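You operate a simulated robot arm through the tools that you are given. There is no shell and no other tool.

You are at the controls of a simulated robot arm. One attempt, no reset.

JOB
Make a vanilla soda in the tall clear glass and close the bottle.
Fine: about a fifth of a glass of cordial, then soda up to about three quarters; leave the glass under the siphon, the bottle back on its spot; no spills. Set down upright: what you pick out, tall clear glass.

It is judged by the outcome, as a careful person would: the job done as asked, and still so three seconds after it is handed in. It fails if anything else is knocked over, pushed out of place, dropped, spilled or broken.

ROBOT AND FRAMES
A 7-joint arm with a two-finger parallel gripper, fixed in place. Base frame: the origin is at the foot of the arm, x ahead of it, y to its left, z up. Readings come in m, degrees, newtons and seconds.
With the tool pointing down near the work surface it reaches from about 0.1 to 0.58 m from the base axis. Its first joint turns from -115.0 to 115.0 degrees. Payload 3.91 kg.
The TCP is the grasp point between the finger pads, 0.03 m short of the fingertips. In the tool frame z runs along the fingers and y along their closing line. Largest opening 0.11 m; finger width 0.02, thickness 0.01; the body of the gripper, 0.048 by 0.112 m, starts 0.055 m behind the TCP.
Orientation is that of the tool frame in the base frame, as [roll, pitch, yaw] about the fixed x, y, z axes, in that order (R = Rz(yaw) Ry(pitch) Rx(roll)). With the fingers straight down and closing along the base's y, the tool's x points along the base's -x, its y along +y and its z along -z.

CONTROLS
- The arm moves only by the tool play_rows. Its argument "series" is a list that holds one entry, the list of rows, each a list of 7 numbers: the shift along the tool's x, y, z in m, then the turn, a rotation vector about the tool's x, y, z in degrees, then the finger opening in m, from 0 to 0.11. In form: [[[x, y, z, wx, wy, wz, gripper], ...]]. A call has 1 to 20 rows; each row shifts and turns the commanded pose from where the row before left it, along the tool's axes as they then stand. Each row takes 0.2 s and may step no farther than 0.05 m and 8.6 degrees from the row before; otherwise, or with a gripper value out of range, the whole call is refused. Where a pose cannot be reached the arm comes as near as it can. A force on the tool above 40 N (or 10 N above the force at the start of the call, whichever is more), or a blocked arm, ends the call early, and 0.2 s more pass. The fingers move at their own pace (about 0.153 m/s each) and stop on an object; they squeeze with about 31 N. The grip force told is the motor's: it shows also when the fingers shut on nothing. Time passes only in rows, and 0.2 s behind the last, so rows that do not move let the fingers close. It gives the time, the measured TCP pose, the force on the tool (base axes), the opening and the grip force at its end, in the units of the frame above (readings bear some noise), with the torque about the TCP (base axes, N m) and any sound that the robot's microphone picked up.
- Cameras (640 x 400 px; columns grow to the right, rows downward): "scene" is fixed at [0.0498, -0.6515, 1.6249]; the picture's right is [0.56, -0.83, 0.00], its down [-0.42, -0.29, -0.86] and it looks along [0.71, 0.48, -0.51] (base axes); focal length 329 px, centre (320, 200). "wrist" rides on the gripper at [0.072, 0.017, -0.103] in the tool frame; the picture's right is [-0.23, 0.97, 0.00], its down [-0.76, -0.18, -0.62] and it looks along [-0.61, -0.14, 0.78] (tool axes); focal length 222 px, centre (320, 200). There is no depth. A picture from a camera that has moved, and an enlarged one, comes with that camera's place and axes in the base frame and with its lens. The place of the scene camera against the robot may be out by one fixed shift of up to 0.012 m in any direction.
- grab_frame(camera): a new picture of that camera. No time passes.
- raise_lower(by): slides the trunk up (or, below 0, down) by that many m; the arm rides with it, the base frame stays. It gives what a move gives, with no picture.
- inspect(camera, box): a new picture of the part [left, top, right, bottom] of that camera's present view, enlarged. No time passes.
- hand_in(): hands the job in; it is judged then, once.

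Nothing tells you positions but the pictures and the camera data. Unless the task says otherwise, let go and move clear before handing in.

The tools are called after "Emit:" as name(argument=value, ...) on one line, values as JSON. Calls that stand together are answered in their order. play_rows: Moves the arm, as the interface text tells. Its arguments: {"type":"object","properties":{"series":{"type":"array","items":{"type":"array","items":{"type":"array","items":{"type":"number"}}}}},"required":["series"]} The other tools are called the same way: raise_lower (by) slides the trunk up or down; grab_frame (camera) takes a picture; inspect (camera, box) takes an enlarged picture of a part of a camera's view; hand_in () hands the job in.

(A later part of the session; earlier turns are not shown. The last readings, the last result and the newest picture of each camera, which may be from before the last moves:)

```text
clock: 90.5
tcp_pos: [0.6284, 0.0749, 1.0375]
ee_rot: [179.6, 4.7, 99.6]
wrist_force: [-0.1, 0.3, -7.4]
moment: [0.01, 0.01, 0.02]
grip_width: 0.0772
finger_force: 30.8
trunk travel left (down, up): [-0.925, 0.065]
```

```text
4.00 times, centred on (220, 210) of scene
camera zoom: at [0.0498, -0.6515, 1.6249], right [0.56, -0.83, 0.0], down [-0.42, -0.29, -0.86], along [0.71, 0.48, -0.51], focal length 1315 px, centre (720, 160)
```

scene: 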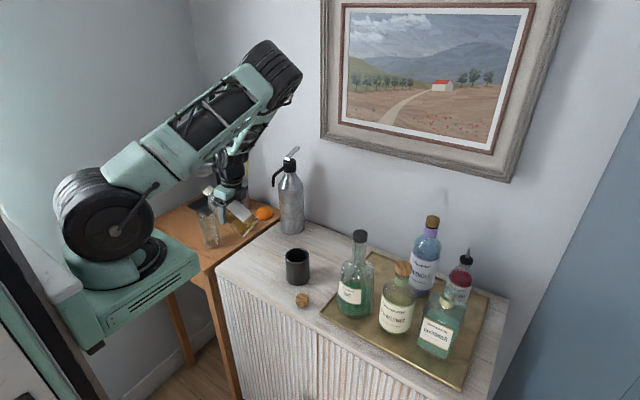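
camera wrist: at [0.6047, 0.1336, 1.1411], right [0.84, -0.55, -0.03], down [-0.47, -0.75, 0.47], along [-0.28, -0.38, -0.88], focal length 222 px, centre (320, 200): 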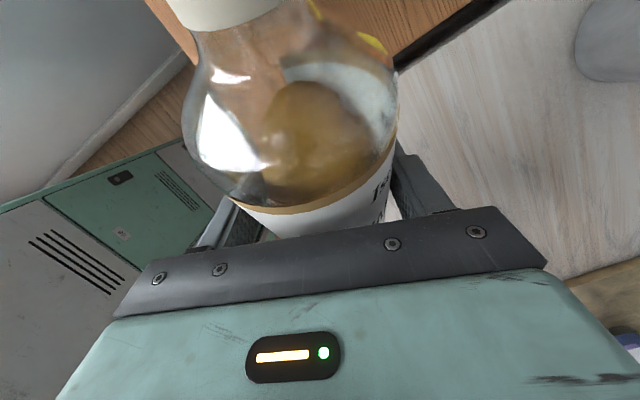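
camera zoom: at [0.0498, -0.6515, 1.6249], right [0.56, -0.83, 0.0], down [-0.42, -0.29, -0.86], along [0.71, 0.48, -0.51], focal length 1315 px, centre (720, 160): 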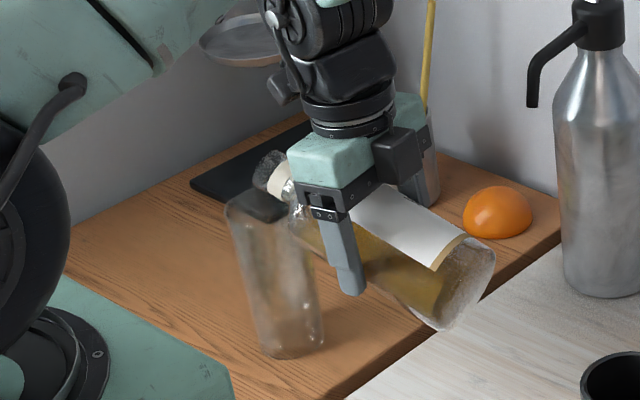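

Emit:
play_rows(series=[[[0.01, 0, 0, 0, 0, 0, 0.06], [-0.0019, 0, -0.0056, 0, -3, 0, 0.06], [-0.0019, 0, -0.0056, 0, -3, 0, 0.06]]])

Emit:
inspect(camera="scene", box=[170, 160, 270, 260])

```text
clock: 91.3
tcp_pos: [0.6283, 0.0817, 1.0506]
ee_rot: [179.6, 10.7, 99.7]
wrist_force: [-0.8, -0.4, -7.7]
moment: [0.01, 0.0, 0.02]
grip_width: 0.077
finger_force: 30.5
trunk travel left (down, up): [-0.925, 0.065]
```

```text
4.00 times, centred on (220, 210) of scene
camera zoom: at [0.0498, -0.6515, 1.6249], right [0.56, -0.83, 0.0], down [-0.42, -0.29, -0.86], along [0.71, 0.48, -0.51], focal length 1315 px, centre (720, 160)
```

zoom: 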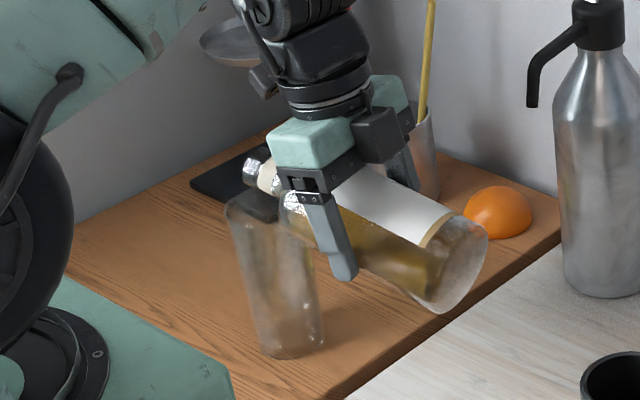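

At 75° there's no flow yet. I'll continue in small tilt steps, checking after each.

Emit:
play_rows(series=[[[-0.0019, 0, -0.0056, 0, -3, 0, 0.06]]])

Emit:
inspect(camera="scene", box=[190, 180, 250, 260])

```text
clock: 91.8
tcp_pos: [0.6281, 0.0822, 1.056]
ee_rot: [179.6, 13.7, 99.6]
wrist_force: [0.3, 0.5, -7.1]
moment: [0.0, 0.0, 0.01]
grip_width: 0.0769
finger_force: 30.5
trunk travel left (down, up): [-0.925, 0.065]
```

```text
5.00 times, centred on (220, 220) of scene
camera zoom: at [0.0498, -0.6515, 1.6249], right [0.56, -0.83, 0.0], down [-0.42, -0.29, -0.86], along [0.71, 0.48, -0.51], focal length 1643 px, centre (820, 100)
```

zoom: 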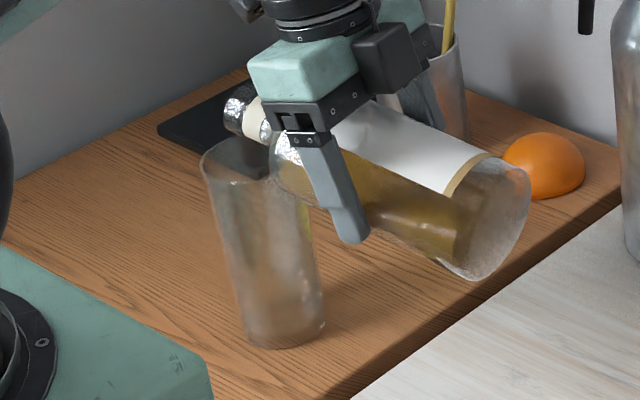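

Emit:
play_rows(series=[[[-0.0019, 0, -0.0056, 0, -3, 0, 0.06]]])

Emit:
inspect(camera="scene", box=[190, 180, 250, 260])

```text
clock: 92.2
tcp_pos: [0.6288, 0.081, 1.064]
ee_rot: [179.6, 16.7, 99.6]
wrist_force: [0.2, -1.4, -8.2]
moment: [0.06, -0.02, 0.0]
grip_width: 0.0769
finger_force: 30.7
trunk travel left (down, up): [-0.925, 0.065]
```

```text
5.00 times, centred on (220, 220) of scene
camera zoom: at [0.0498, -0.6515, 1.6249], right [0.56, -0.83, 0.0], down [-0.42, -0.29, -0.86], along [0.71, 0.48, -0.51], focal length 1643 px, centre (820, 100)
```

zoom: 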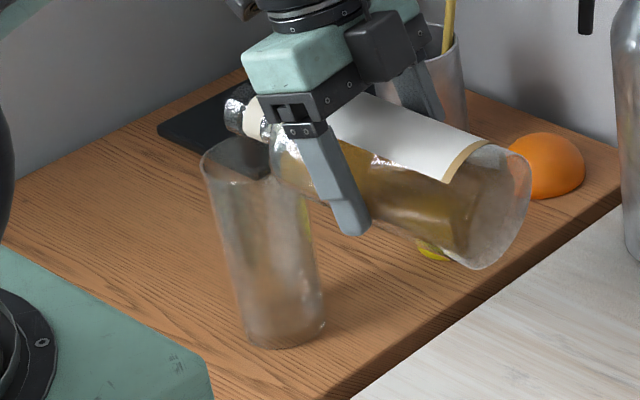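

Emit:
play_rows(series=[[[-0.0013, 0, -0.0037, 0, -2, 0, 0.06]]])

Emit:
inspect(camera="scene", box=[190, 180, 250, 260])

```text
clock: 92.5
tcp_pos: [0.6282, 0.0805, 1.0663]
ee_rot: [179.6, 18.7, 99.6]
wrist_force: [-0.4, 0.3, -8.4]
moment: [0.02, -0.02, -0.02]
grip_width: 0.0768
finger_force: 31.2
trunk travel left (down, up): [-0.925, 0.065]
```

```text
5.00 times, centred on (220, 220) of scene
camera zoom: at [0.0498, -0.6515, 1.6249], right [0.56, -0.83, 0.0], down [-0.42, -0.29, -0.86], along [0.71, 0.48, -0.51], focal length 1643 px, centre (820, 100)
```

zoom: 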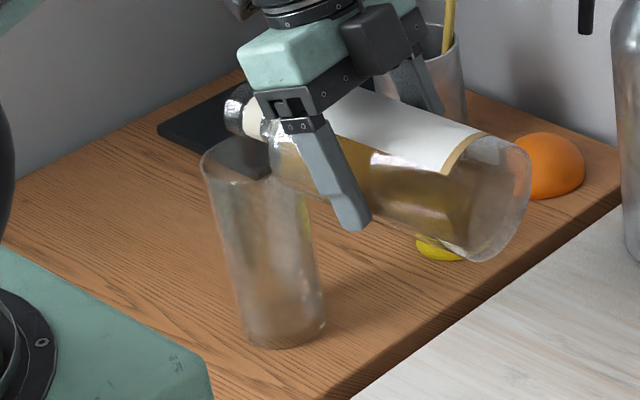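

Emit:
play_rows(series=[[[-0.0013, 0, -0.0037, 0, -2, 0, 0.06]]])

Emit:
inspect(camera="scene", box=[190, 180, 250, 260])

```text
clock: 93.0
tcp_pos: [0.628, 0.0798, 1.0686]
ee_rot: [179.5, 20.7, 99.6]
wrist_force: [0.0, -0.1, -7.7]
moment: [0.07, 0.01, -0.02]
grip_width: 0.0769
finger_force: 30.7
trunk travel left (down, up): [-0.925, 0.065]
```

```text
5.00 times, centred on (220, 220) of scene
camera zoom: at [0.0498, -0.6515, 1.6249], right [0.56, -0.83, 0.0], down [-0.42, -0.29, -0.86], along [0.71, 0.48, -0.51], focal length 1643 px, centre (820, 100)
```

zoom: 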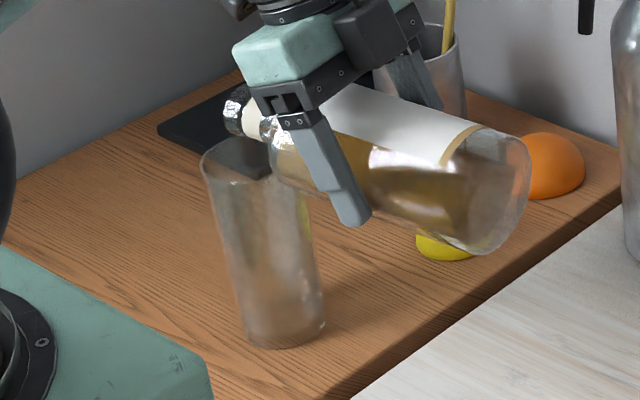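

Emit:
play_rows(series=[[[-0.0013, 0, -0.0037, 0, -2, 0, 0.06]]])

Emit:
inspect(camera="scene", box=[190, 180, 250, 260])

```text
clock: 93.3
tcp_pos: [0.6272, 0.0803, 1.073]
ee_rot: [179.6, 22.7, 99.5]
wrist_force: [0.4, -0.5, -7.8]
moment: [0.08, 0.02, 0.01]
grip_width: 0.0769
finger_force: 30.6
trunk travel left (down, up): [-0.925, 0.065]
```

```text
5.00 times, centred on (220, 220) of scene
camera zoom: at [0.0498, -0.6515, 1.6249], right [0.56, -0.83, 0.0], down [-0.42, -0.29, -0.86], along [0.71, 0.48, -0.51], focal length 1643 px, centre (820, 100)
```

zoom: 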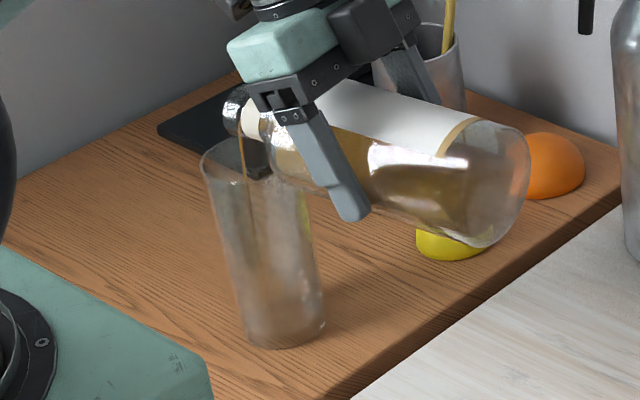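

The cordial is flowing in a thin stream into the glass. I'll hold this angle and watch the level.

Emit:
play_rows(series=[[[0, 0, 0, 0, 0, 0, 0.06]]])

Emit:
inspect(camera="scene", box=[190, 180, 250, 260])

```text
clock: 93.8
tcp_pos: [0.629, 0.0811, 1.0734]
ee_rot: [179.6, 22.7, 99.6]
wrist_force: [0.1, 1.0, -6.9]
moment: [0.05, -0.02, -0.02]
grip_width: 0.0766
finger_force: 30.4
trunk travel left (down, up): [-0.925, 0.065]
```

```text
5.00 times, centred on (220, 220) of scene
camera zoom: at [0.0498, -0.6515, 1.6249], right [0.56, -0.83, 0.0], down [-0.42, -0.29, -0.86], along [0.71, 0.48, -0.51], focal length 1643 px, centre (820, 100)
```

zoom: 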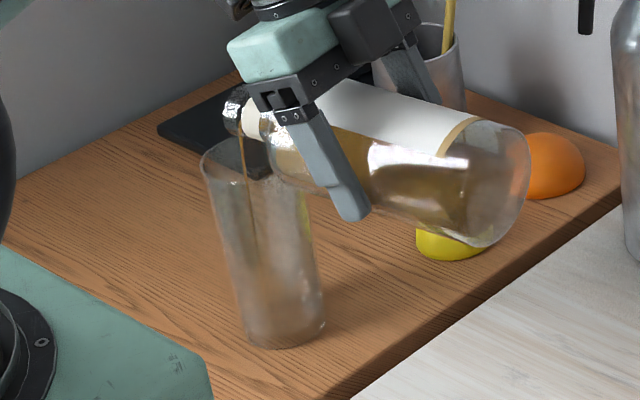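

Emit:
play_rows(series=[[[0, 0, 0, 0, 0, 0, 0.06], [0, 0, 0, 0, 0, 0, 0.06], [0, 0, 0, 0, 0, 0, 0.06]]])

Emit:
inspect(camera="scene", box=[190, 180, 250, 260])

```text
clock: 94.5
tcp_pos: [0.6287, 0.0803, 1.0737]
ee_rot: [179.7, 22.6, 99.6]
wrist_force: [0.1, -0.2, -6.9]
moment: [0.04, 0.02, 0.01]
grip_width: 0.0772
finger_force: 30.7
trunk travel left (down, up): [-0.925, 0.065]
```

```text
5.00 times, centred on (220, 220) of scene
camera zoom: at [0.0498, -0.6515, 1.6249], right [0.56, -0.83, 0.0], down [-0.42, -0.29, -0.86], along [0.71, 0.48, -0.51], focal length 1643 px, centre (820, 100)
```

zoom: 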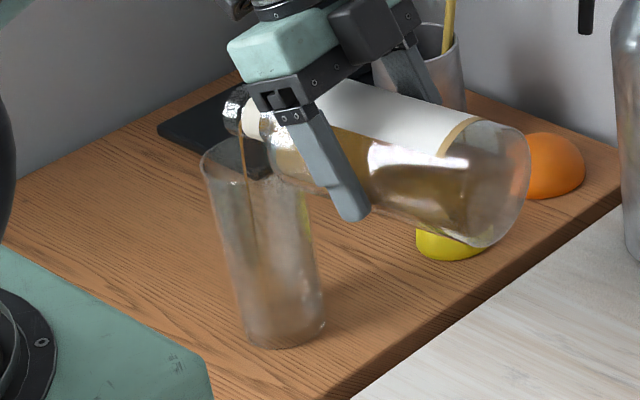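

Emit:
inspect(camera="scene", box=[200, 195, 230, 255])

Emit:
play_rows(series=[[[0, 0, 0, 0, 0, 0, 0.06], [0, 0, 0, 0, 0, 0, 0.06], [0, 0, 0, 0, 0, 0, 0.06]]])

Emit:
inspect(camera="scene", box=[200, 195, 230, 255])

```text
6.67 times, centred on (215, 225) of scene
camera zoom: at [0.0498, -0.6515, 1.6249], right [0.56, -0.83, 0.0], down [-0.42, -0.29, -0.86], along [0.71, 0.48, -0.51], focal length 2191 px, centre (1020, 33)
```

zoom: 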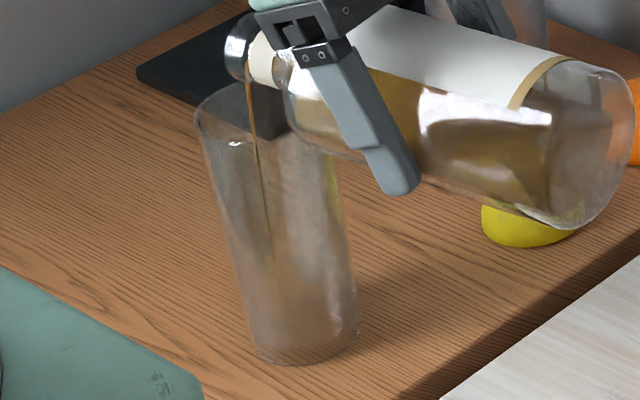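

```text
clock: 95.3
tcp_pos: [0.6286, 0.0801, 1.0726]
ee_rot: [179.6, 22.6, 99.7]
wrist_force: [-0.2, 0.1, -7.8]
moment: [0.04, 0.04, -0.03]
grip_width: 0.0768
finger_force: 31.0
trunk travel left (down, up): [-0.925, 0.065]
```

```text
6.67 times, centred on (215, 225) of scene
camera zoom: at [0.0498, -0.6515, 1.6249], right [0.56, -0.83, 0.0], down [-0.42, -0.29, -0.86], along [0.71, 0.48, -0.51], focal length 2191 px, centre (1020, 33)
```

zoom: 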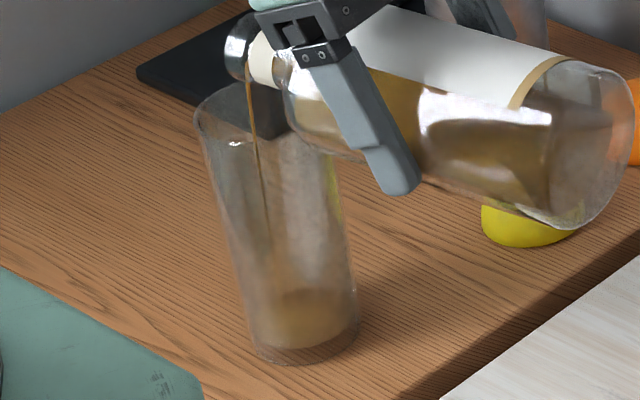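

Emit:
inspect(camera="scene", box=[205, 225, 225, 255])

```text
13.33 times, centred on (215, 240) of scene
camera zoom: at [0.0498, -0.6515, 1.6249], right [0.56, -0.83, 0.0], down [-0.42, -0.29, -0.86], along [0.71, 0.48, -0.51], focal length 4382 px, centre (1720, -333)
```

zoom: 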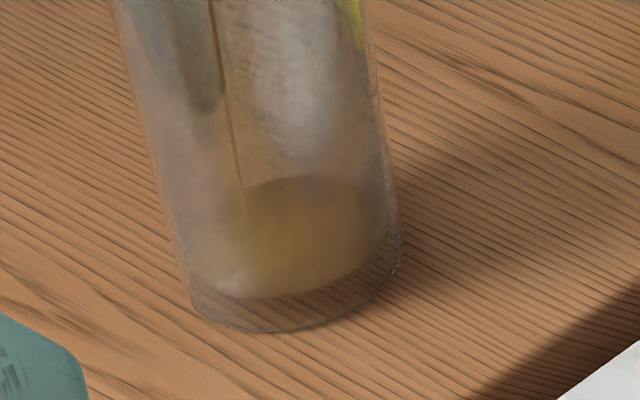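

A shallow pool is forming (about 3 mm) and the stream lands cleanly inside. I'll tilt 2° more to speed it up a little.

Emit:
play_rows(series=[[[-0.0013, 0, -0.0037, 0, -2, 0, 0.06], [0, 0, 0, 0, 0, 0, 0.06]]])

Emit:
inspect(camera="scene", box=[200, 195, 230, 255])

Emit:
inspect(camera="scene", box=[205, 225, 225, 255])

```text
clock: 96.0
tcp_pos: [0.6285, 0.0797, 1.0777]
ee_rot: [179.5, 24.6, 99.5]
wrist_force: [0.0, -0.1, -6.9]
moment: [0.03, 0.02, 0.01]
grip_width: 0.0768
finger_force: 31.8
trunk travel left (down, up): [-0.925, 0.065]
```

```text
6.67 times, centred on (215, 225) of scene
camera zoom: at [0.0498, -0.6515, 1.6249], right [0.56, -0.83, 0.0], down [-0.42, -0.29, -0.86], along [0.71, 0.48, -0.51], focal length 2191 px, centre (1020, 33)
```

zoom: 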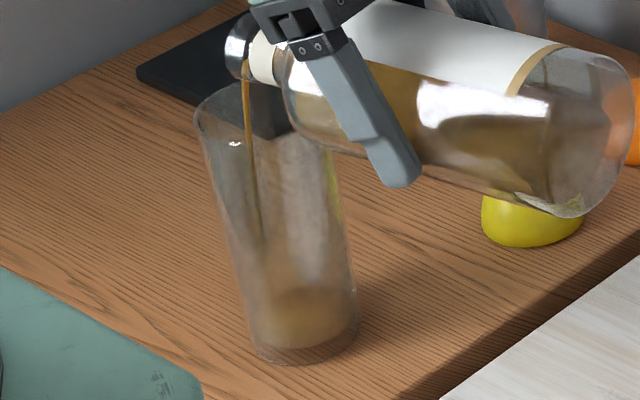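

```text
13.33 times, centred on (215, 240) of scene
camera zoom: at [0.0498, -0.6515, 1.6249], right [0.56, -0.83, 0.0], down [-0.42, -0.29, -0.86], along [0.71, 0.48, -0.51], focal length 4382 px, centre (1720, -333)
```

zoom: 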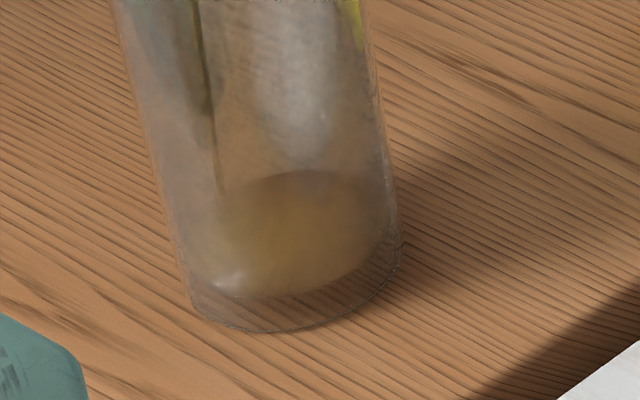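

Emit:
play_rows(series=[[[-0.0073, 0, 0.0033, 0, 0, 0, 0.06], [0, 0, 0, 0, 0, 0, 0.06], [0, 0, 0, 0, 0, 0, 0.06], [0, 0, 0, 0, 0, 0, 0.06]]])

Emit:
inspect(camera="scene", box=[200, 195, 230, 255])

Emit:
inspect(camera="scene", box=[205, 225, 225, 255])

```text
clock: 97.0
tcp_pos: [0.6299, 0.0745, 1.0782]
ee_rot: [179.7, 24.7, 99.5]
wrist_force: [0.3, -0.6, -7.9]
moment: [0.05, 0.01, -0.04]
grip_width: 0.0766
finger_force: 31.6
trunk travel left (down, up): [-0.925, 0.065]
```

```text
6.67 times, centred on (215, 225) of scene
camera zoom: at [0.0498, -0.6515, 1.6249], right [0.56, -0.83, 0.0], down [-0.42, -0.29, -0.86], along [0.71, 0.48, -0.51], focal length 2191 px, centre (1020, 33)
```

zoom: 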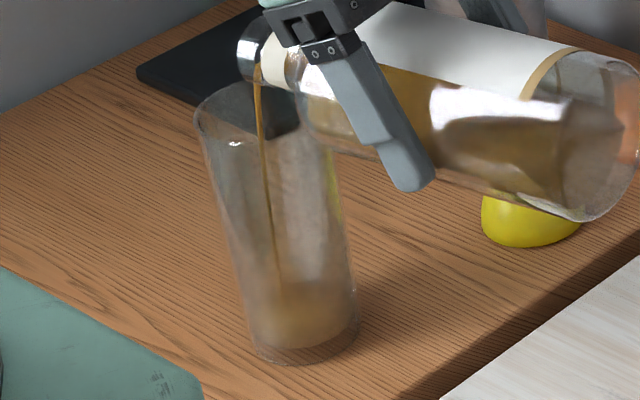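

```text
13.33 times, centred on (215, 240) of scene
camera zoom: at [0.0498, -0.6515, 1.6249], right [0.56, -0.83, 0.0], down [-0.42, -0.29, -0.86], along [0.71, 0.48, -0.51], focal length 4382 px, centre (1720, -333)
```

zoom: 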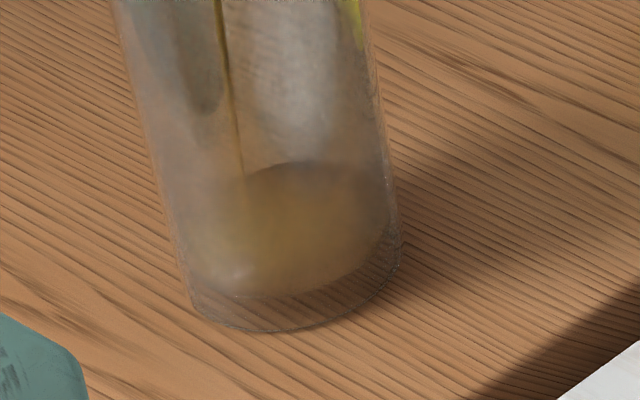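

The stream is centred and the level is rising about 4 mm/s, now around 8 mm deep. Target is about 29 mm. Continuing to hold.

Emit:
play_rows(series=[[[0, 0, 0, 0, 0, 0, 0.06], [0, 0, 0, 0, 0, 0, 0.06], [0, 0, 0, 0, 0, 0, 0.06], [0, 0, 0, 0, 0, 0, 0.06], [0, 0, 0, 0, 0, 0, 0.06], [0, 0, 0, 0, 0, 0, 0.06], [0, 0, 0, 0, 0, 0, 0.06], [0, 0, 0, 0, 0, 0, 0.06]]])

Emit:
inspect(camera="scene", box=[200, 195, 230, 255])

Emit:
inspect(camera="scene", box=[205, 225, 225, 255])

```text
clock: 98.8
tcp_pos: [0.6286, 0.074, 1.0774]
ee_rot: [179.6, 24.6, 99.6]
wrist_force: [0.4, 0.4, -6.8]
moment: [0.03, -0.02, 0.02]
grip_width: 0.0765
finger_force: 31.0
trunk travel left (down, up): [-0.925, 0.065]
```

```text
6.67 times, centred on (215, 225) of scene
camera zoom: at [0.0498, -0.6515, 1.6249], right [0.56, -0.83, 0.0], down [-0.42, -0.29, -0.86], along [0.71, 0.48, -0.51], focal length 2191 px, centre (1020, 33)
```

zoom: 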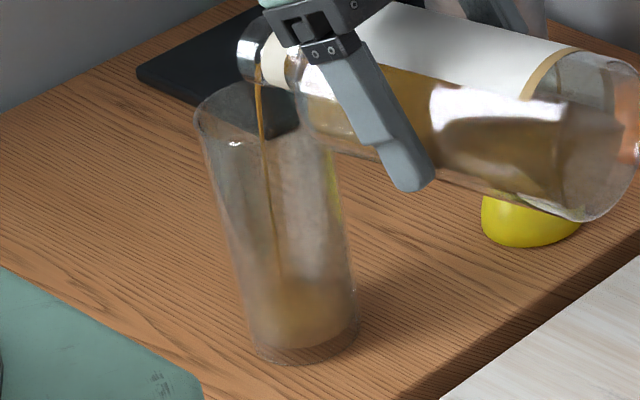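

```text
13.33 times, centred on (215, 240) of scene
camera zoom: at [0.0498, -0.6515, 1.6249], right [0.56, -0.83, 0.0], down [-0.42, -0.29, -0.86], along [0.71, 0.48, -0.51], focal length 4382 px, centre (1720, -333)
```

zoom: 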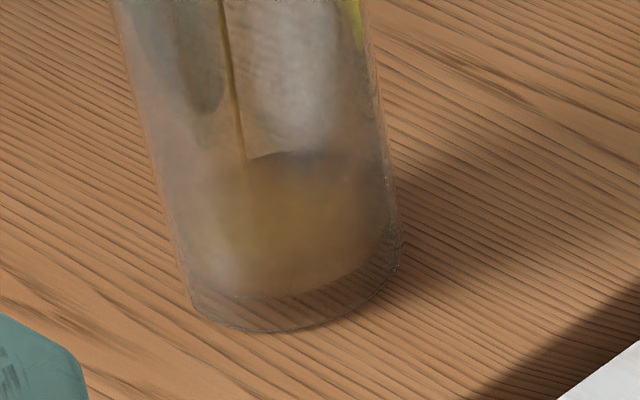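

About 11 mm deep now and slowing. Tilting 2° more to keep a moderate flow.

Emit:
play_rows(series=[[[-0.0013, 0, -0.0037, 0, -2, 0, 0.06], [0, 0, 0, 0, 0, 0, 0.06], [0, 0, 0, 0, 0, 0, 0.06], [0, 0, 0, 0, 0, 0, 0.06], [0, 0, 0, 0, 0, 0, 0.06]]])

Emit:
inspect(camera="scene", box=[200, 195, 230, 255])

Emit:
inspect(camera="scene", box=[205, 225, 225, 255])

```text
clock: 100.0
tcp_pos: [0.6307, 0.0721, 1.081]
ee_rot: [179.7, 26.7, 99.5]
wrist_force: [0.2, 0.2, -6.5]
moment: [0.05, -0.02, 0.0]
grip_width: 0.0766
finger_force: 31.2
trunk travel left (down, up): [-0.925, 0.065]
```

```text
6.67 times, centred on (215, 225) of scene
camera zoom: at [0.0498, -0.6515, 1.6249], right [0.56, -0.83, 0.0], down [-0.42, -0.29, -0.86], along [0.71, 0.48, -0.51], focal length 2191 px, centre (1020, 33)
```

zoom: 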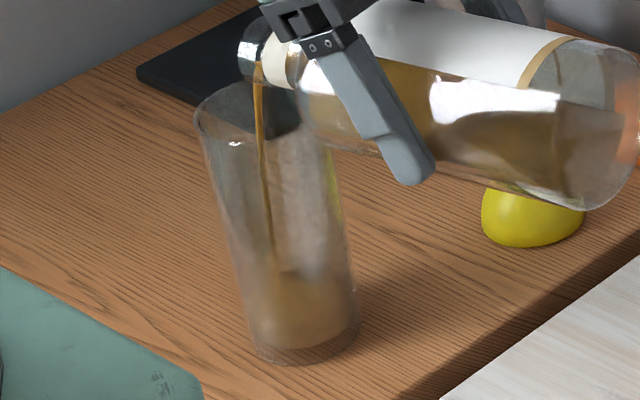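

```text
13.33 times, centred on (215, 240) of scene
camera zoom: at [0.0498, -0.6515, 1.6249], right [0.56, -0.83, 0.0], down [-0.42, -0.29, -0.86], along [0.71, 0.48, -0.51], focal length 4382 px, centre (1720, -333)
```

zoom: 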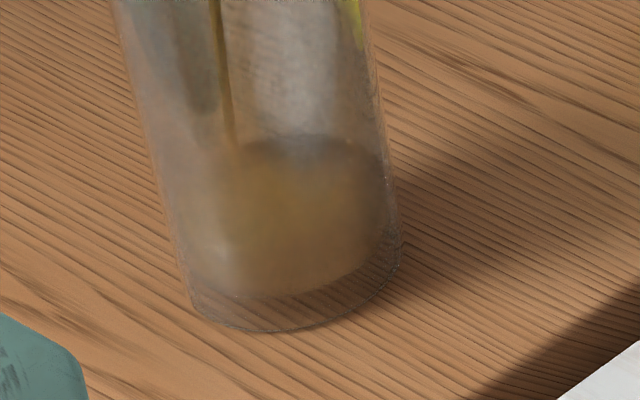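

Emit:
play_rows(series=[[[0, 0, 0, 0, 0, 0, 0.06], [0, 0, 0, 0, 0, 0, 0.06], [0, 0, 0, 0, 0, 0, 0.06], [0, 0, 0, 0, 0, 0, 0.06], [0, 0, 0, 0, 0, 0, 0.06], [0, 0, 0, 0, 0, 0, 0.06], [0, 0, 0, 0, 0, 0, 0.06]]])

Emit:
inspect(camera="scene", box=[205, 225, 225, 255])

Emit:
inspect(camera="scene", box=[200, 195, 230, 255])

```text
clock: 101.5
tcp_pos: [0.6311, 0.0733, 1.0818]
ee_rot: [179.5, 26.7, 99.5]
wrist_force: [0.0, 0.2, -7.0]
moment: [0.04, 0.02, 0.0]
grip_width: 0.0767
finger_force: 31.1
trunk travel left (down, up): [-0.925, 0.065]
```

```text
13.33 times, centred on (215, 240) of scene
camera zoom: at [0.0498, -0.6515, 1.6249], right [0.56, -0.83, 0.0], down [-0.42, -0.29, -0.86], along [0.71, 0.48, -0.51], focal length 4382 px, centre (1720, -333)
```

zoom: 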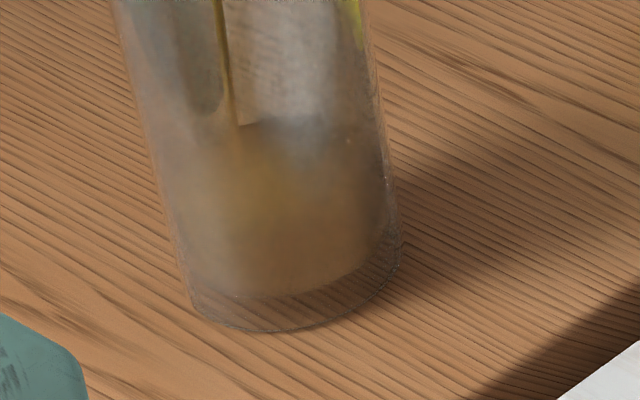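

```text
6.67 times, centred on (215, 225) of scene
camera zoom: at [0.0498, -0.6515, 1.6249], right [0.56, -0.83, 0.0], down [-0.42, -0.29, -0.86], along [0.71, 0.48, -0.51], focal length 2191 px, centre (1020, 33)
```

zoom: 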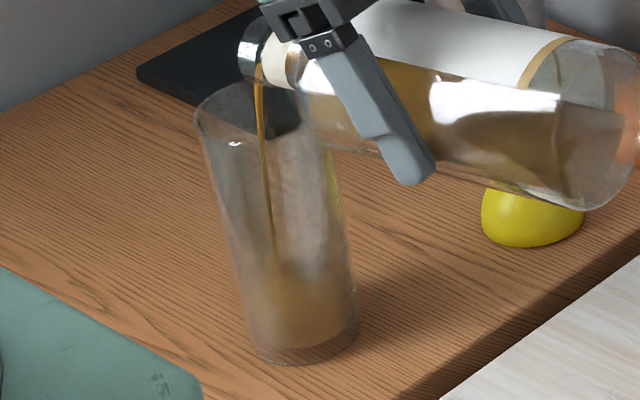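

About 20 mm of liquid depth now. I'm aiming for roughly 30 mm, so I'll hold a bit longer.

Emit:
play_rows(series=[[[0, 0, 0, 0, 0, 0, 0.06], [0, 0, 0, 0, 0, 0, 0.06], [0, 0, 0, 0, 0, 0, 0.06], [0, 0, 0, 0, 0, 0, 0.06], [0, 0, 0, 0, 0, 0, 0.06], [0, 0, 0, 0, 0, 0, 0.06], [0, 0, 0, 0, 0, 0, 0.06], [0, 0, 0, 0, 0, 0, 0.06]]])

Emit:
inspect(camera="scene", box=[205, 225, 225, 255])

Emit:
inspect(camera="scene", box=[200, 195, 230, 255])

```text
clock: 103.3
tcp_pos: [0.63, 0.0722, 1.0817]
ee_rot: [179.5, 26.8, 99.6]
wrist_force: [-0.1, 0.1, -6.8]
moment: [0.03, 0.0, -0.01]
grip_width: 0.0769
finger_force: 30.8
trunk travel left (down, up): [-0.925, 0.065]
```

```text
13.33 times, centred on (215, 240) of scene
camera zoom: at [0.0498, -0.6515, 1.6249], right [0.56, -0.83, 0.0], down [-0.42, -0.29, -0.86], along [0.71, 0.48, -0.51], focal length 4382 px, centre (1720, -333)
```

zoom: 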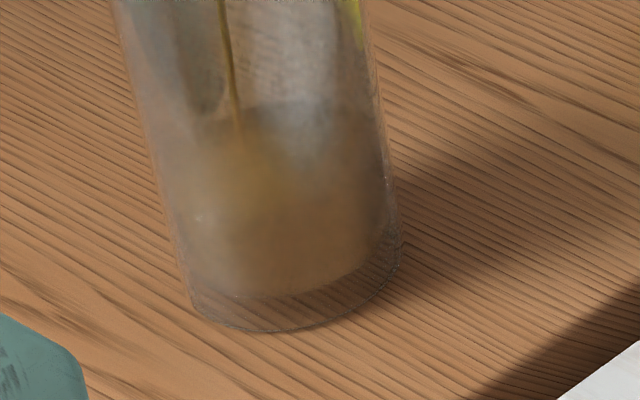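

```text
6.67 times, centred on (215, 225) of scene
camera zoom: at [0.0498, -0.6515, 1.6249], right [0.56, -0.83, 0.0], down [-0.42, -0.29, -0.86], along [0.71, 0.48, -0.51], focal length 2191 px, centre (1020, 33)
```

zoom: 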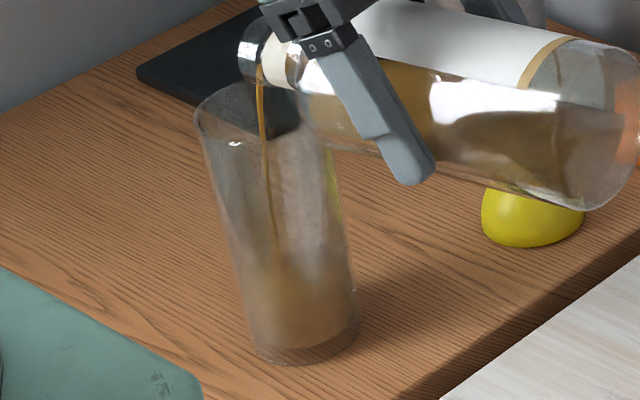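

Emit:
play_rows(series=[[[0, 0, 0, 0, 0, 0, 0.06], [0, 0, 0, 0, 0, 0, 0.06], [0, 0, 0, 0, 0, 0, 0.06], [0, 0, 0, 0, 0, 0, 0.06], [0, 0, 0, 0, 0, 0, 0.06], [0, 0, 0, 0, 0, 0, 0.06]]])

Emit:
inspect(camera="scene", box=[205, 225, 225, 255])

```text
clock: 104.8
tcp_pos: [0.63, 0.0733, 1.0807]
ee_rot: [179.6, 26.6, 99.4]
wrist_force: [0.7, 0.0, -6.3]
moment: [0.03, 0.0, 0.03]
grip_width: 0.0767
finger_force: 30.9
trunk travel left (down, up): [-0.925, 0.065]
```

```text
13.33 times, centred on (215, 240) of scene
camera zoom: at [0.0498, -0.6515, 1.6249], right [0.56, -0.83, 0.0], down [-0.42, -0.29, -0.86], along [0.71, 0.48, -0.51], focal length 4382 px, centre (1720, -333)
```

zoom: 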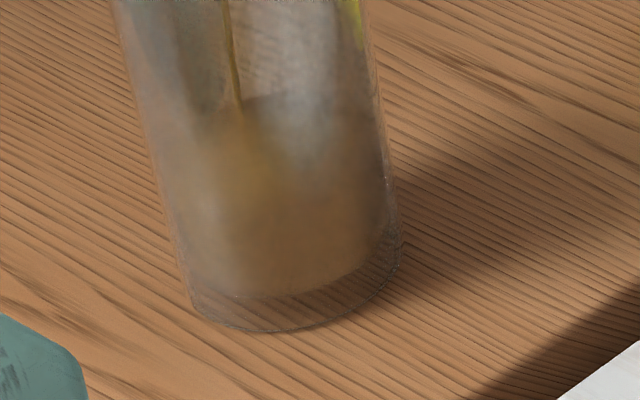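

About 28 mm now. I'll pour a moment longer and then tilt back about the mouth so the last drops fall into the glass.

Emit:
play_rows(series=[[[0, 0, 0, 0, 0, 0, 0.06], [0, 0, 0, 0, 0, 0, 0.06], [0.0065, 0, 0.0144, 0, 8, 0, 0.06], [0.0065, 0, 0.0144, 0, 8, 0, 0.06], [0.0065, 0, 0.0144, 0, 8, 0, 0.06], [0, 0, 0, 0, 0, 0, 0.06], [0, 0, 0, 0, 0, 0, 0.06], [0, 0, 0, 0, 0, 0, 0.06]]])

Emit:
inspect(camera="scene", box=[205, 225, 225, 255])

Emit:
inspect(camera="scene", box=[190, 180, 250, 260])

```text
clock: 106.5
tcp_pos: [0.628, 0.0761, 1.0343]
ee_rot: [179.7, 2.8, 99.6]
wrist_force: [0.9, 0.4, -6.4]
moment: [0.03, 0.01, 0.02]
grip_width: 0.0768
finger_force: 30.9
trunk travel left (down, up): [-0.925, 0.065]
```

```text
13.33 times, centred on (215, 240) of scene
camera zoom: at [0.0498, -0.6515, 1.6249], right [0.56, -0.83, 0.0], down [-0.42, -0.29, -0.86], along [0.71, 0.48, -0.51], focal length 4382 px, centre (1720, -333)
```

zoom: 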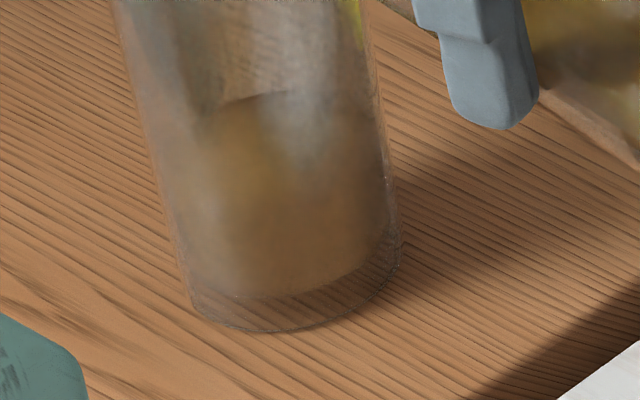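

```text
5.00 times, centred on (220, 220) of scene
camera zoom: at [0.0498, -0.6515, 1.6249], right [0.56, -0.83, 0.0], down [-0.42, -0.29, -0.86], along [0.71, 0.48, -0.51], focal length 1643 px, centre (820, 100)
```

zoom: 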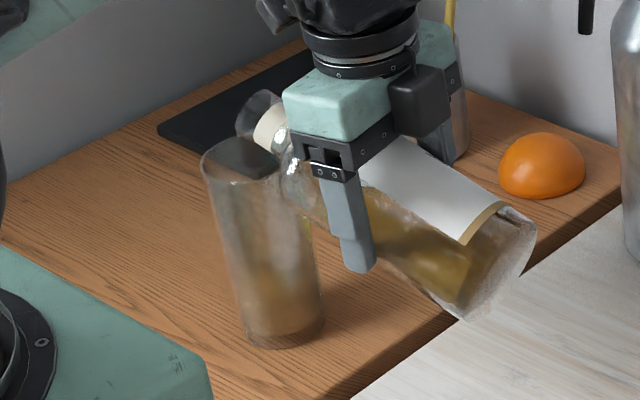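

Flow stopped cleanly. The glass holds about 29–30 mm of cordial and nothing is spilled. I'll raise the bottle away and retrace the same motions back.

Emit:
play_rows(series=[[[-0.0022, 0, -0.045, 0, 0, 0, 0.06], [-0.0022, 0, -0.045, 0, 0, 0, 0.06], [0, 0, 0, 0, 6.9, 0, 0.06], [0, 0, 0, 0, 6.9, 0, 0.06]]])

Emit:
inspect(camera="scene", box=[170, 160, 270, 260])

```text
clock: 107.5
tcp_pos: [0.6289, 0.0771, 1.1249]
ee_rot: [179.6, -11.2, 99.8]
wrist_force: [-0.1, -0.1, -5.8]
moment: [-0.02, -0.01, -0.02]
grip_width: 0.0764
finger_force: 30.9
trunk travel left (down, up): [-0.925, 0.065]
```

```text
4.00 times, centred on (220, 210) of scene
camera zoom: at [0.0498, -0.6515, 1.6249], right [0.56, -0.83, 0.0], down [-0.42, -0.29, -0.86], along [0.71, 0.48, -0.51], focal length 1315 px, centre (720, 160)
```

zoom: 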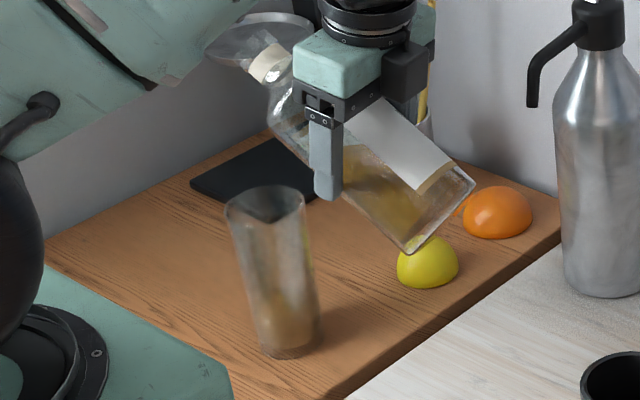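

Emit:
play_rows(series=[[[-0.0058, -0.0119, -0.0334, 0, 0, 0, 0.06], [-0.0058, -0.0119, -0.0334, 0, 0, 0, 0.06], [-0.0058, -0.0119, -0.0334, 0, 0, 0, 0.06], [0, 0, 0, -1.455, 0, 7.358, 0.06], [0, 0, 0, -1.455, 0, 7.358, 0.06], [0, 0, 0, -1.455, 0, 7.358, 0.06], [0, 0, 0, -1.455, 0, 7.358, 0.06], [0, 0, 0, -1.455, 0, 7.358, 0.06], [0, 0, 0, -1.455, 0, 7.358, 0.06], [0, 0, 0, -1.455, 0, 7.358, 0.06], [0, 0, 0, -1.455, 0, 7.358, 0.06]]])

Emit:
grab_frame(camera="scene")

```text
clock: 110.0
tcp_pos: [0.5988, 0.0349, 1.2193]
ee_rot: [179.7, -11.6, 39.6]
wrist_force: [1.1, -0.7, -7.4]
moment: [0.0, 0.01, 0.01]
grip_width: 0.0764
finger_force: 31.4
trunk travel left (down, up): [-0.925, 0.065]
```

```text
taken
```

scene: 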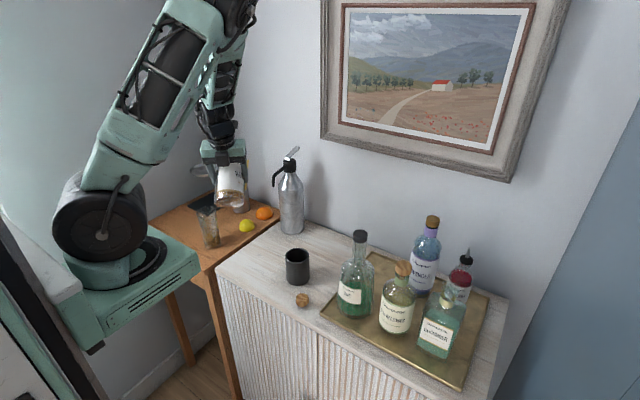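

Emit:
play_rows(series=[[[0, 0, 0, -7.414, 0, 3.457, 0.06], [0, 0, 0, -7.414, 0, 3.457, 0.06], [0, 0, 0, -7.414, 0, 3.457, 0.06], [0, 0, 0, -7.414, 0, 3.457, 0.06], [0, 0, 0, -7.414, 0, 3.457, 0.06], [0, 0, 0, -7.414, 0, 3.457, 0.06], [0, 0, 0, -7.414, 0, 3.457, 0.06], [0, 0, 0, -7.414, 0, 3.457, 0.06], [0, 0, 0, -7.414, 0, 3.457, 0.06], [0, 0, 0, -7.414, 0, 3.457, 0.06], [0, 0, 0, -7.414, 0, 3.457, 0.06]]])

Emit:
grab_frame(camera="scene")

```text
clock: 112.3
tcp_pos: [0.5992, 0.0364, 1.2199]
ee_rot: [106.9, -32.8, 9.7]
wrist_force: [-0.1, 0.4, -7.1]
moment: [0.04, 0.0, -0.03]
grip_width: 0.0767
finger_force: 31.0
trunk travel left (down, up): [-0.925, 0.065]
```

```text
taken
```

scene: 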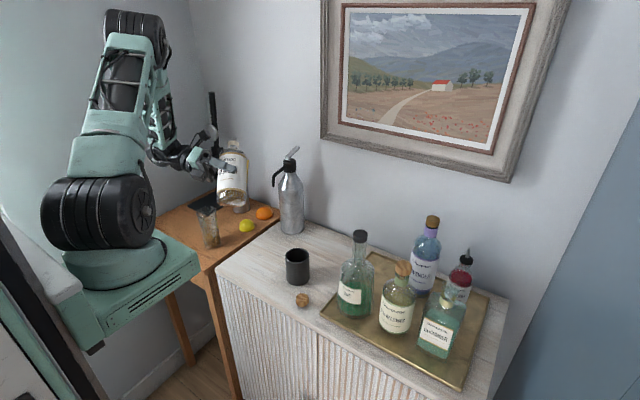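

Emit:
play_rows(series=[[[0, 0, 0, -3.995, -6.068, 1.863, 0.06], [0, 0, 0, -3.995, -6.068, 1.863, 0.06], [0.0131, -0.0016, 0.0344, 0, 0, 0, 0.06], [0.0131, -0.0016, 0.0344, 0, 0, 0, 0.06], [0.0131, -0.0016, 0.0344, 0, 0, 0, 0.06], [0.0131, -0.0016, 0.0344, 0, 0, 0, 0.06], [0.0131, -0.0016, 0.0344, 0, 0, 0, 0.06], [0.0131, -0.0016, 0.0344, 0, 0, 0, 0.06], [0.0131, -0.0016, 0.0344, 0, 0, 0, 0.06]]])

Emit:
play_rows(series=[[[0, 0, 0, 2.536, 0, 5.438, 0.06], [0, 0, 0, 2.536, 0, 5.438, 0.06], [0, 0, 0, 2.536, 0, 5.438, 0.06], [0, 0, 0, 2.536, 0, 5.438, 0.06], [0, 0, 0, 2.536, 0, 5.438, 0.06], [0, 0, 0, 2.536, 0, 5.438, 0.06], [0, 0, 0, 2.536, 0, 5.438, 0.06], [0, 0, 0, 2.536, 0, 5.438, 0.06], [0, 0, 0, 2.536, 0, 5.438, 0.06]]])

Emit:
grab_frame(camera="scene")

Emit:
grab_frame(camera="wrist")

```text
clock: 114.3
tcp_pos: [0.6987, -0.2012, 1.1993]
ee_rot: [107.3, -32.7, -5.4]
wrist_force: [0.9, 0.4, -5.5]
moment: [0.0, -0.05, 0.01]
grip_width: 0.0765
finger_force: 30.8
trunk travel left (down, up): [-0.925, 0.065]
```

```text
clock: 116.3
tcp_pos: [0.699, -0.2008, 1.1987]
ee_rot: [-178.2, -65.1, -66.8]
wrist_force: [0.3, 0.3, -6.9]
moment: [0.03, 0.03, 0.01]
grip_width: 0.0763
finger_force: 31.3
trunk travel left (down, up): [-0.925, 0.065]
```

```text
taken
```

scene: 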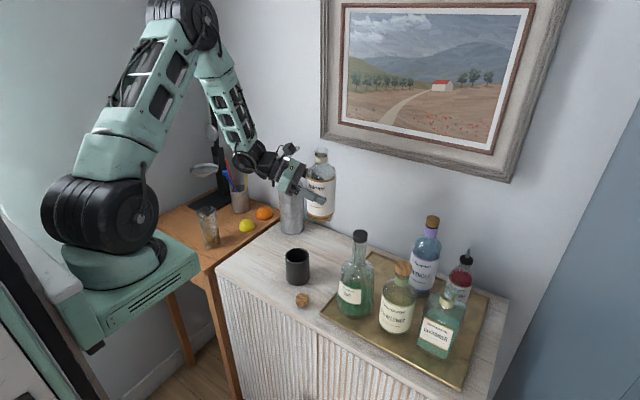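

```text
taken
camera wrist: at [0.656, -0.1529, 1.3078], right [-0.92, -0.32, -0.22], down [-0.2, 0.88, -0.43], along [0.33, -0.35, -0.88], focal length 222 px, centre (320, 200)
```

wrist: 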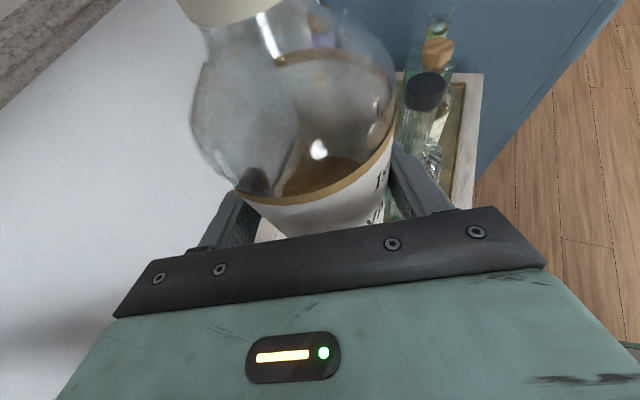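

Back upright. I'll check how vertical the bottle hangs before placing it.

Emit:
inspect(camera="scene", box=[270, 135, 350, 235])

Emit:
inspect(camera="scene", box=[190, 190, 230, 260])

```text
4.00 times, centred on (310, 185) of scene
camera zoom: at [0.0498, -0.6515, 1.6249], right [0.56, -0.83, 0.0], down [-0.42, -0.29, -0.86], along [0.71, 0.48, -0.51], focal length 1315 px, centre (360, 260)
```

zoom: 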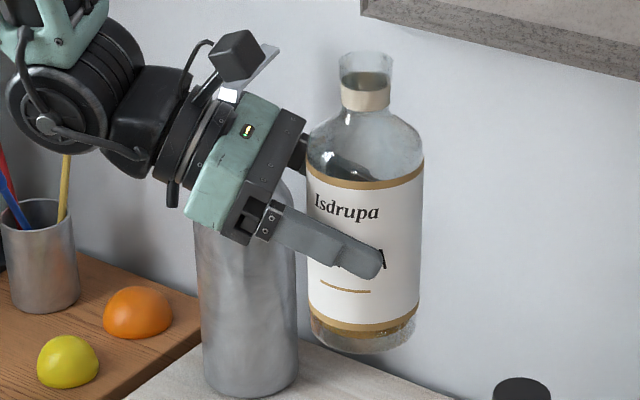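

```text
5.71 times, centred on (210, 225) of scene
camera zoom: at [0.0498, -0.6515, 1.6249], right [0.56, -0.83, 0.0], down [-0.42, -0.29, -0.86], along [0.71, 0.48, -0.51], focal length 1878 px, centre (949, 57)
```

zoom: 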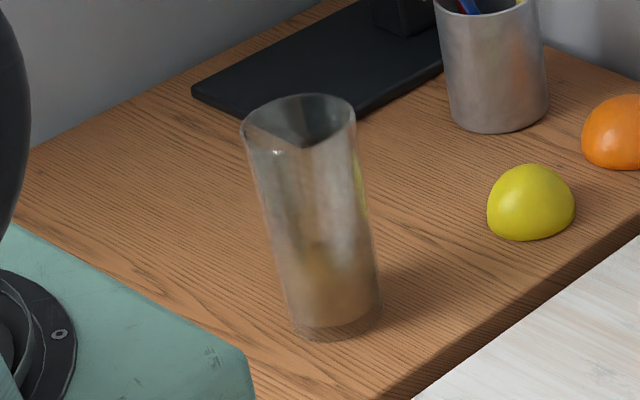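

The bottle hangs within about 1° of vertical. I'll correct that, carry it back over its spot and start lowering.

Emit:
play_rows(series=[[[0, 0, 0, -0.32, 0, -0.69, 0.06], [0.0069, -0.0054, 0.0345, 0, 0, 0, 0.06], [0.0069, -0.0054, 0.0345, 0, 0, 0, 0.06], [0.0069, -0.0054, 0.0345, 0, 0, 0, 0.06], [0.0069, -0.0054, 0.0345, 0, 0, 0, 0.06], [0.0069, -0.0054, 0.0345, 0, 0, 0, 0.06], [0.0069, -0.0054, 0.0345, 0, 0, 0, 0.06], [0, 0, 0, 0, 0, 0, 0.06]]])

Emit:
grab_frame(camera="wrist")

Emit:
inspect(camera="scene", box=[330, 160, 450, 290])

```text
clock: 118.2
tcp_pos: [0.8139, -0.3745, 1.1495]
ee_rot: [179.6, -65.0, -65.0]
wrist_force: [0.0, 0.2, -7.2]
moment: [0.03, 0.05, -0.01]
grip_width: 0.0766
finger_force: 31.3
trunk travel left (down, up): [-0.925, 0.065]
```

```text
taken
camera wrist: at [0.7727, -0.325, 1.2587], right [-0.93, -0.32, -0.2], down [-0.21, 0.88, -0.43], along [0.32, -0.35, -0.88], focal length 222 px, centre (320, 200)
```

wrist: 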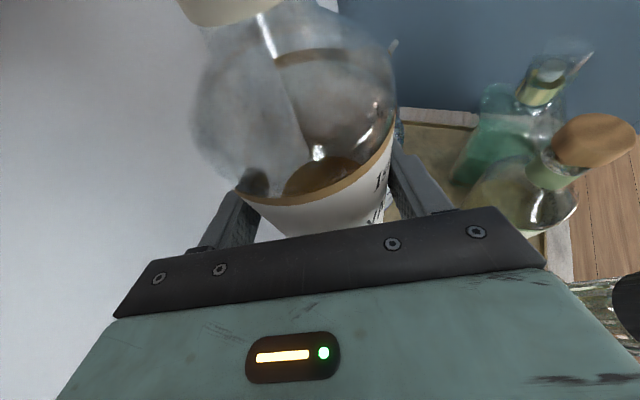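

```text
3.08 times, centred on (390, 225) of scene
camera zoom: at [0.0498, -0.6515, 1.6249], right [0.56, -0.83, 0.0], down [-0.42, -0.29, -0.86], along [0.71, 0.48, -0.51], focal length 1011 px, centre (105, 123)
```

zoom: 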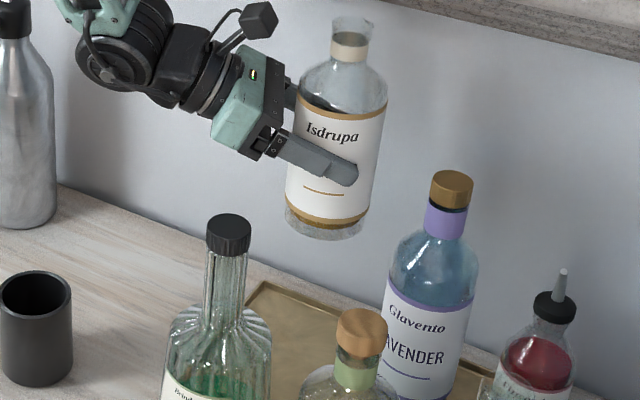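

Emit:
play_rows(series=[[[-0.0351, 0.0, 0.0166, 0, 0, 0, 0.06], [-0.0351, 0.0, 0.0166, 0, 0, 0, 0.06], [-0.0351, 0.0, 0.0166, 0, 0, 0, 0.06], [-0.0351, 0.0, 0.0166, 0, 0, 0, 0.06], [0, 0, 0, 0, 0, 0, 0.06]]])

Emit:
inspect(camera="scene", box=[330, 190, 430, 290])

```text
clock: 119.3
tcp_pos: [0.8118, -0.3764, 0.9938]
ee_rot: [179.7, -65.1, -65.0]
wrist_force: [-0.3, -0.6, -5.5]
moment: [0.09, -0.02, -0.03]
grip_width: 0.0765
finger_force: 30.6
trunk travel left (down, up): [-0.925, 0.065]
```

```text
4.00 times, centred on (380, 240) of scene
camera zoom: at [0.0498, -0.6515, 1.6249], right [0.56, -0.83, 0.0], down [-0.42, -0.29, -0.86], along [0.71, 0.48, -0.51], focal length 1315 px, centre (80, 40)
```

zoom: 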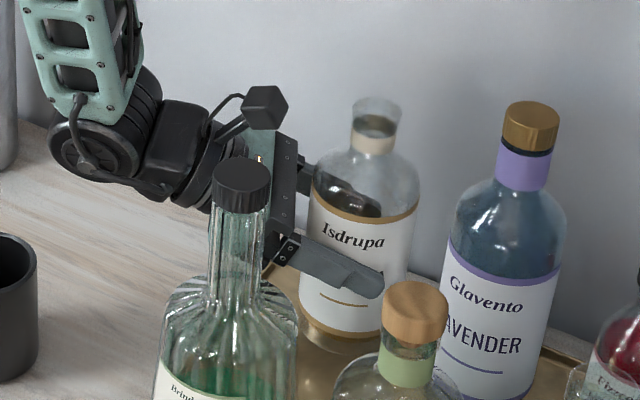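

Emit:
play_rows(series=[[[-0.0006, -0.004, -0.0014, 0, 0, 0, 0.06], [-0.0054, 0, 0.0025, 0, 0, 0, 0.06], [-0.0045, 0, 0.0021, 0, 0, 0, 0.06], [0, 0, 0, 0, 0, 0, 0.06]]])

Emit:
play_rows(series=[[[-0.0018, 0, 0.0008, 0, 0, 0, 0.06], [0, 0, 0, 0, 0, 0, 0.06]]])

```text
clock: 120.3
tcp_pos: [0.8164, -0.374, 0.9838]
ee_rot: [179.6, -65.1, -65.1]
wrist_force: [0.3, -0.7, -6.0]
moment: [0.01, 0.04, -0.02]
grip_width: 0.0764
finger_force: 31.2
trunk travel left (down, up): [-0.925, 0.065]
```

```text
clock: 121.0
tcp_pos: [0.816, -0.3717, 0.982]
ee_rot: [179.6, -65.1, -65.0]
wrist_force: [0.7, 0.0, -7.0]
moment: [0.03, 0.02, -0.01]
grip_width: 0.0763
finger_force: 31.1
trunk travel left (down, up): [-0.925, 0.065]
```

Emit:
play_rows(series=[[[-0.0018, 0, 0.0008, 0, 0, 0, 0.06], [0, 0, 0, 0, 0, 0, 0.06]]])

Emit:
play_rows(series=[[[-0.0018, 0, 0.0008, 0, 0, 0, 0.06], [0, 0, 0, 0, 0, 0, 0.06]]])

```text
clock: 121.5
tcp_pos: [0.8152, -0.3725, 0.9796]
ee_rot: [179.5, -65.1, -64.9]
wrist_force: [0.0, 0.4, -7.0]
moment: [0.04, 0.07, 0.03]
grip_width: 0.0764
finger_force: 31.1
trunk travel left (down, up): [-0.925, 0.065]
```

```text
clock: 122.2
tcp_pos: [0.8167, -0.3725, 0.9784]
ee_rot: [179.7, -65.1, -65.0]
wrist_force: [-0.2, 0.4, -2.5]
moment: [-0.1, -0.03, -0.03]
grip_width: 0.0763
finger_force: 30.9
trunk travel left (down, up): [-0.925, 0.065]
```

The bottle is touching the tray. One more millimetre, then release.

Emit:
play_rows(series=[[[-0.0009, 0, 0.0004, 0, 0, 0, 0.06], [0, 0, 0, 0, 0, 0, 0.06]]])

Emit:
inspect(camera="scene", box=[330, 190, 430, 290])

```text
clock: 122.8
tcp_pos: [0.8166, -0.3727, 0.9793]
ee_rot: [179.9, -65.2, -65.1]
wrist_force: [-0.6, 0.2, 3.0]
moment: [-0.28, -0.06, -0.05]
grip_width: 0.0764
finger_force: 31.3
trunk travel left (down, up): [-0.925, 0.065]
```

```text
4.00 times, centred on (380, 240) of scene
camera zoom: at [0.0498, -0.6515, 1.6249], right [0.56, -0.83, 0.0], down [-0.42, -0.29, -0.86], along [0.71, 0.48, -0.51], focal length 1315 px, centre (80, 40)
```

zoom: 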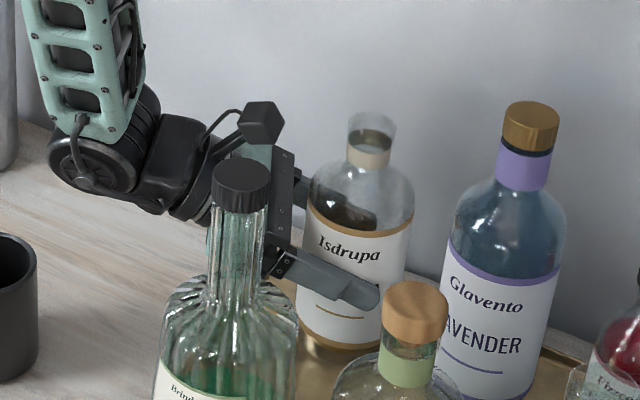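

Emit:
play_rows(series=[[[0, 0, 0, 0, 0.8, 0, 0.06], [0, 0, 0, 0, 0, 0, 0.06]]])

```text
clock: 123.3
tcp_pos: [0.8165, -0.3721, 0.9785]
ee_rot: [179.8, -65.9, -65.1]
wrist_force: [-0.2, 2.7, 8.5]
moment: [0.68, 0.13, -0.02]
grip_width: 0.0763
finger_force: 31.2
trunk travel left (down, up): [-0.925, 0.065]
```

Emit:
play_rows(series=[[[0.0004, 0, -0.0002, 0, -0.55, 0, 0.06], [0, 0, 0, 0, 0, 0, 0.06]]])

```text
clock: 124.0
tcp_pos: [0.8171, -0.3732, 0.9782]
ee_rot: [179.7, -65.4, -65.0]
wrist_force: [1.9, -1.3, 5.4]
moment: [-0.43, -0.41, 0.09]
grip_width: 0.0764
finger_force: 31.1
trunk travel left (down, up): [-0.925, 0.065]
```

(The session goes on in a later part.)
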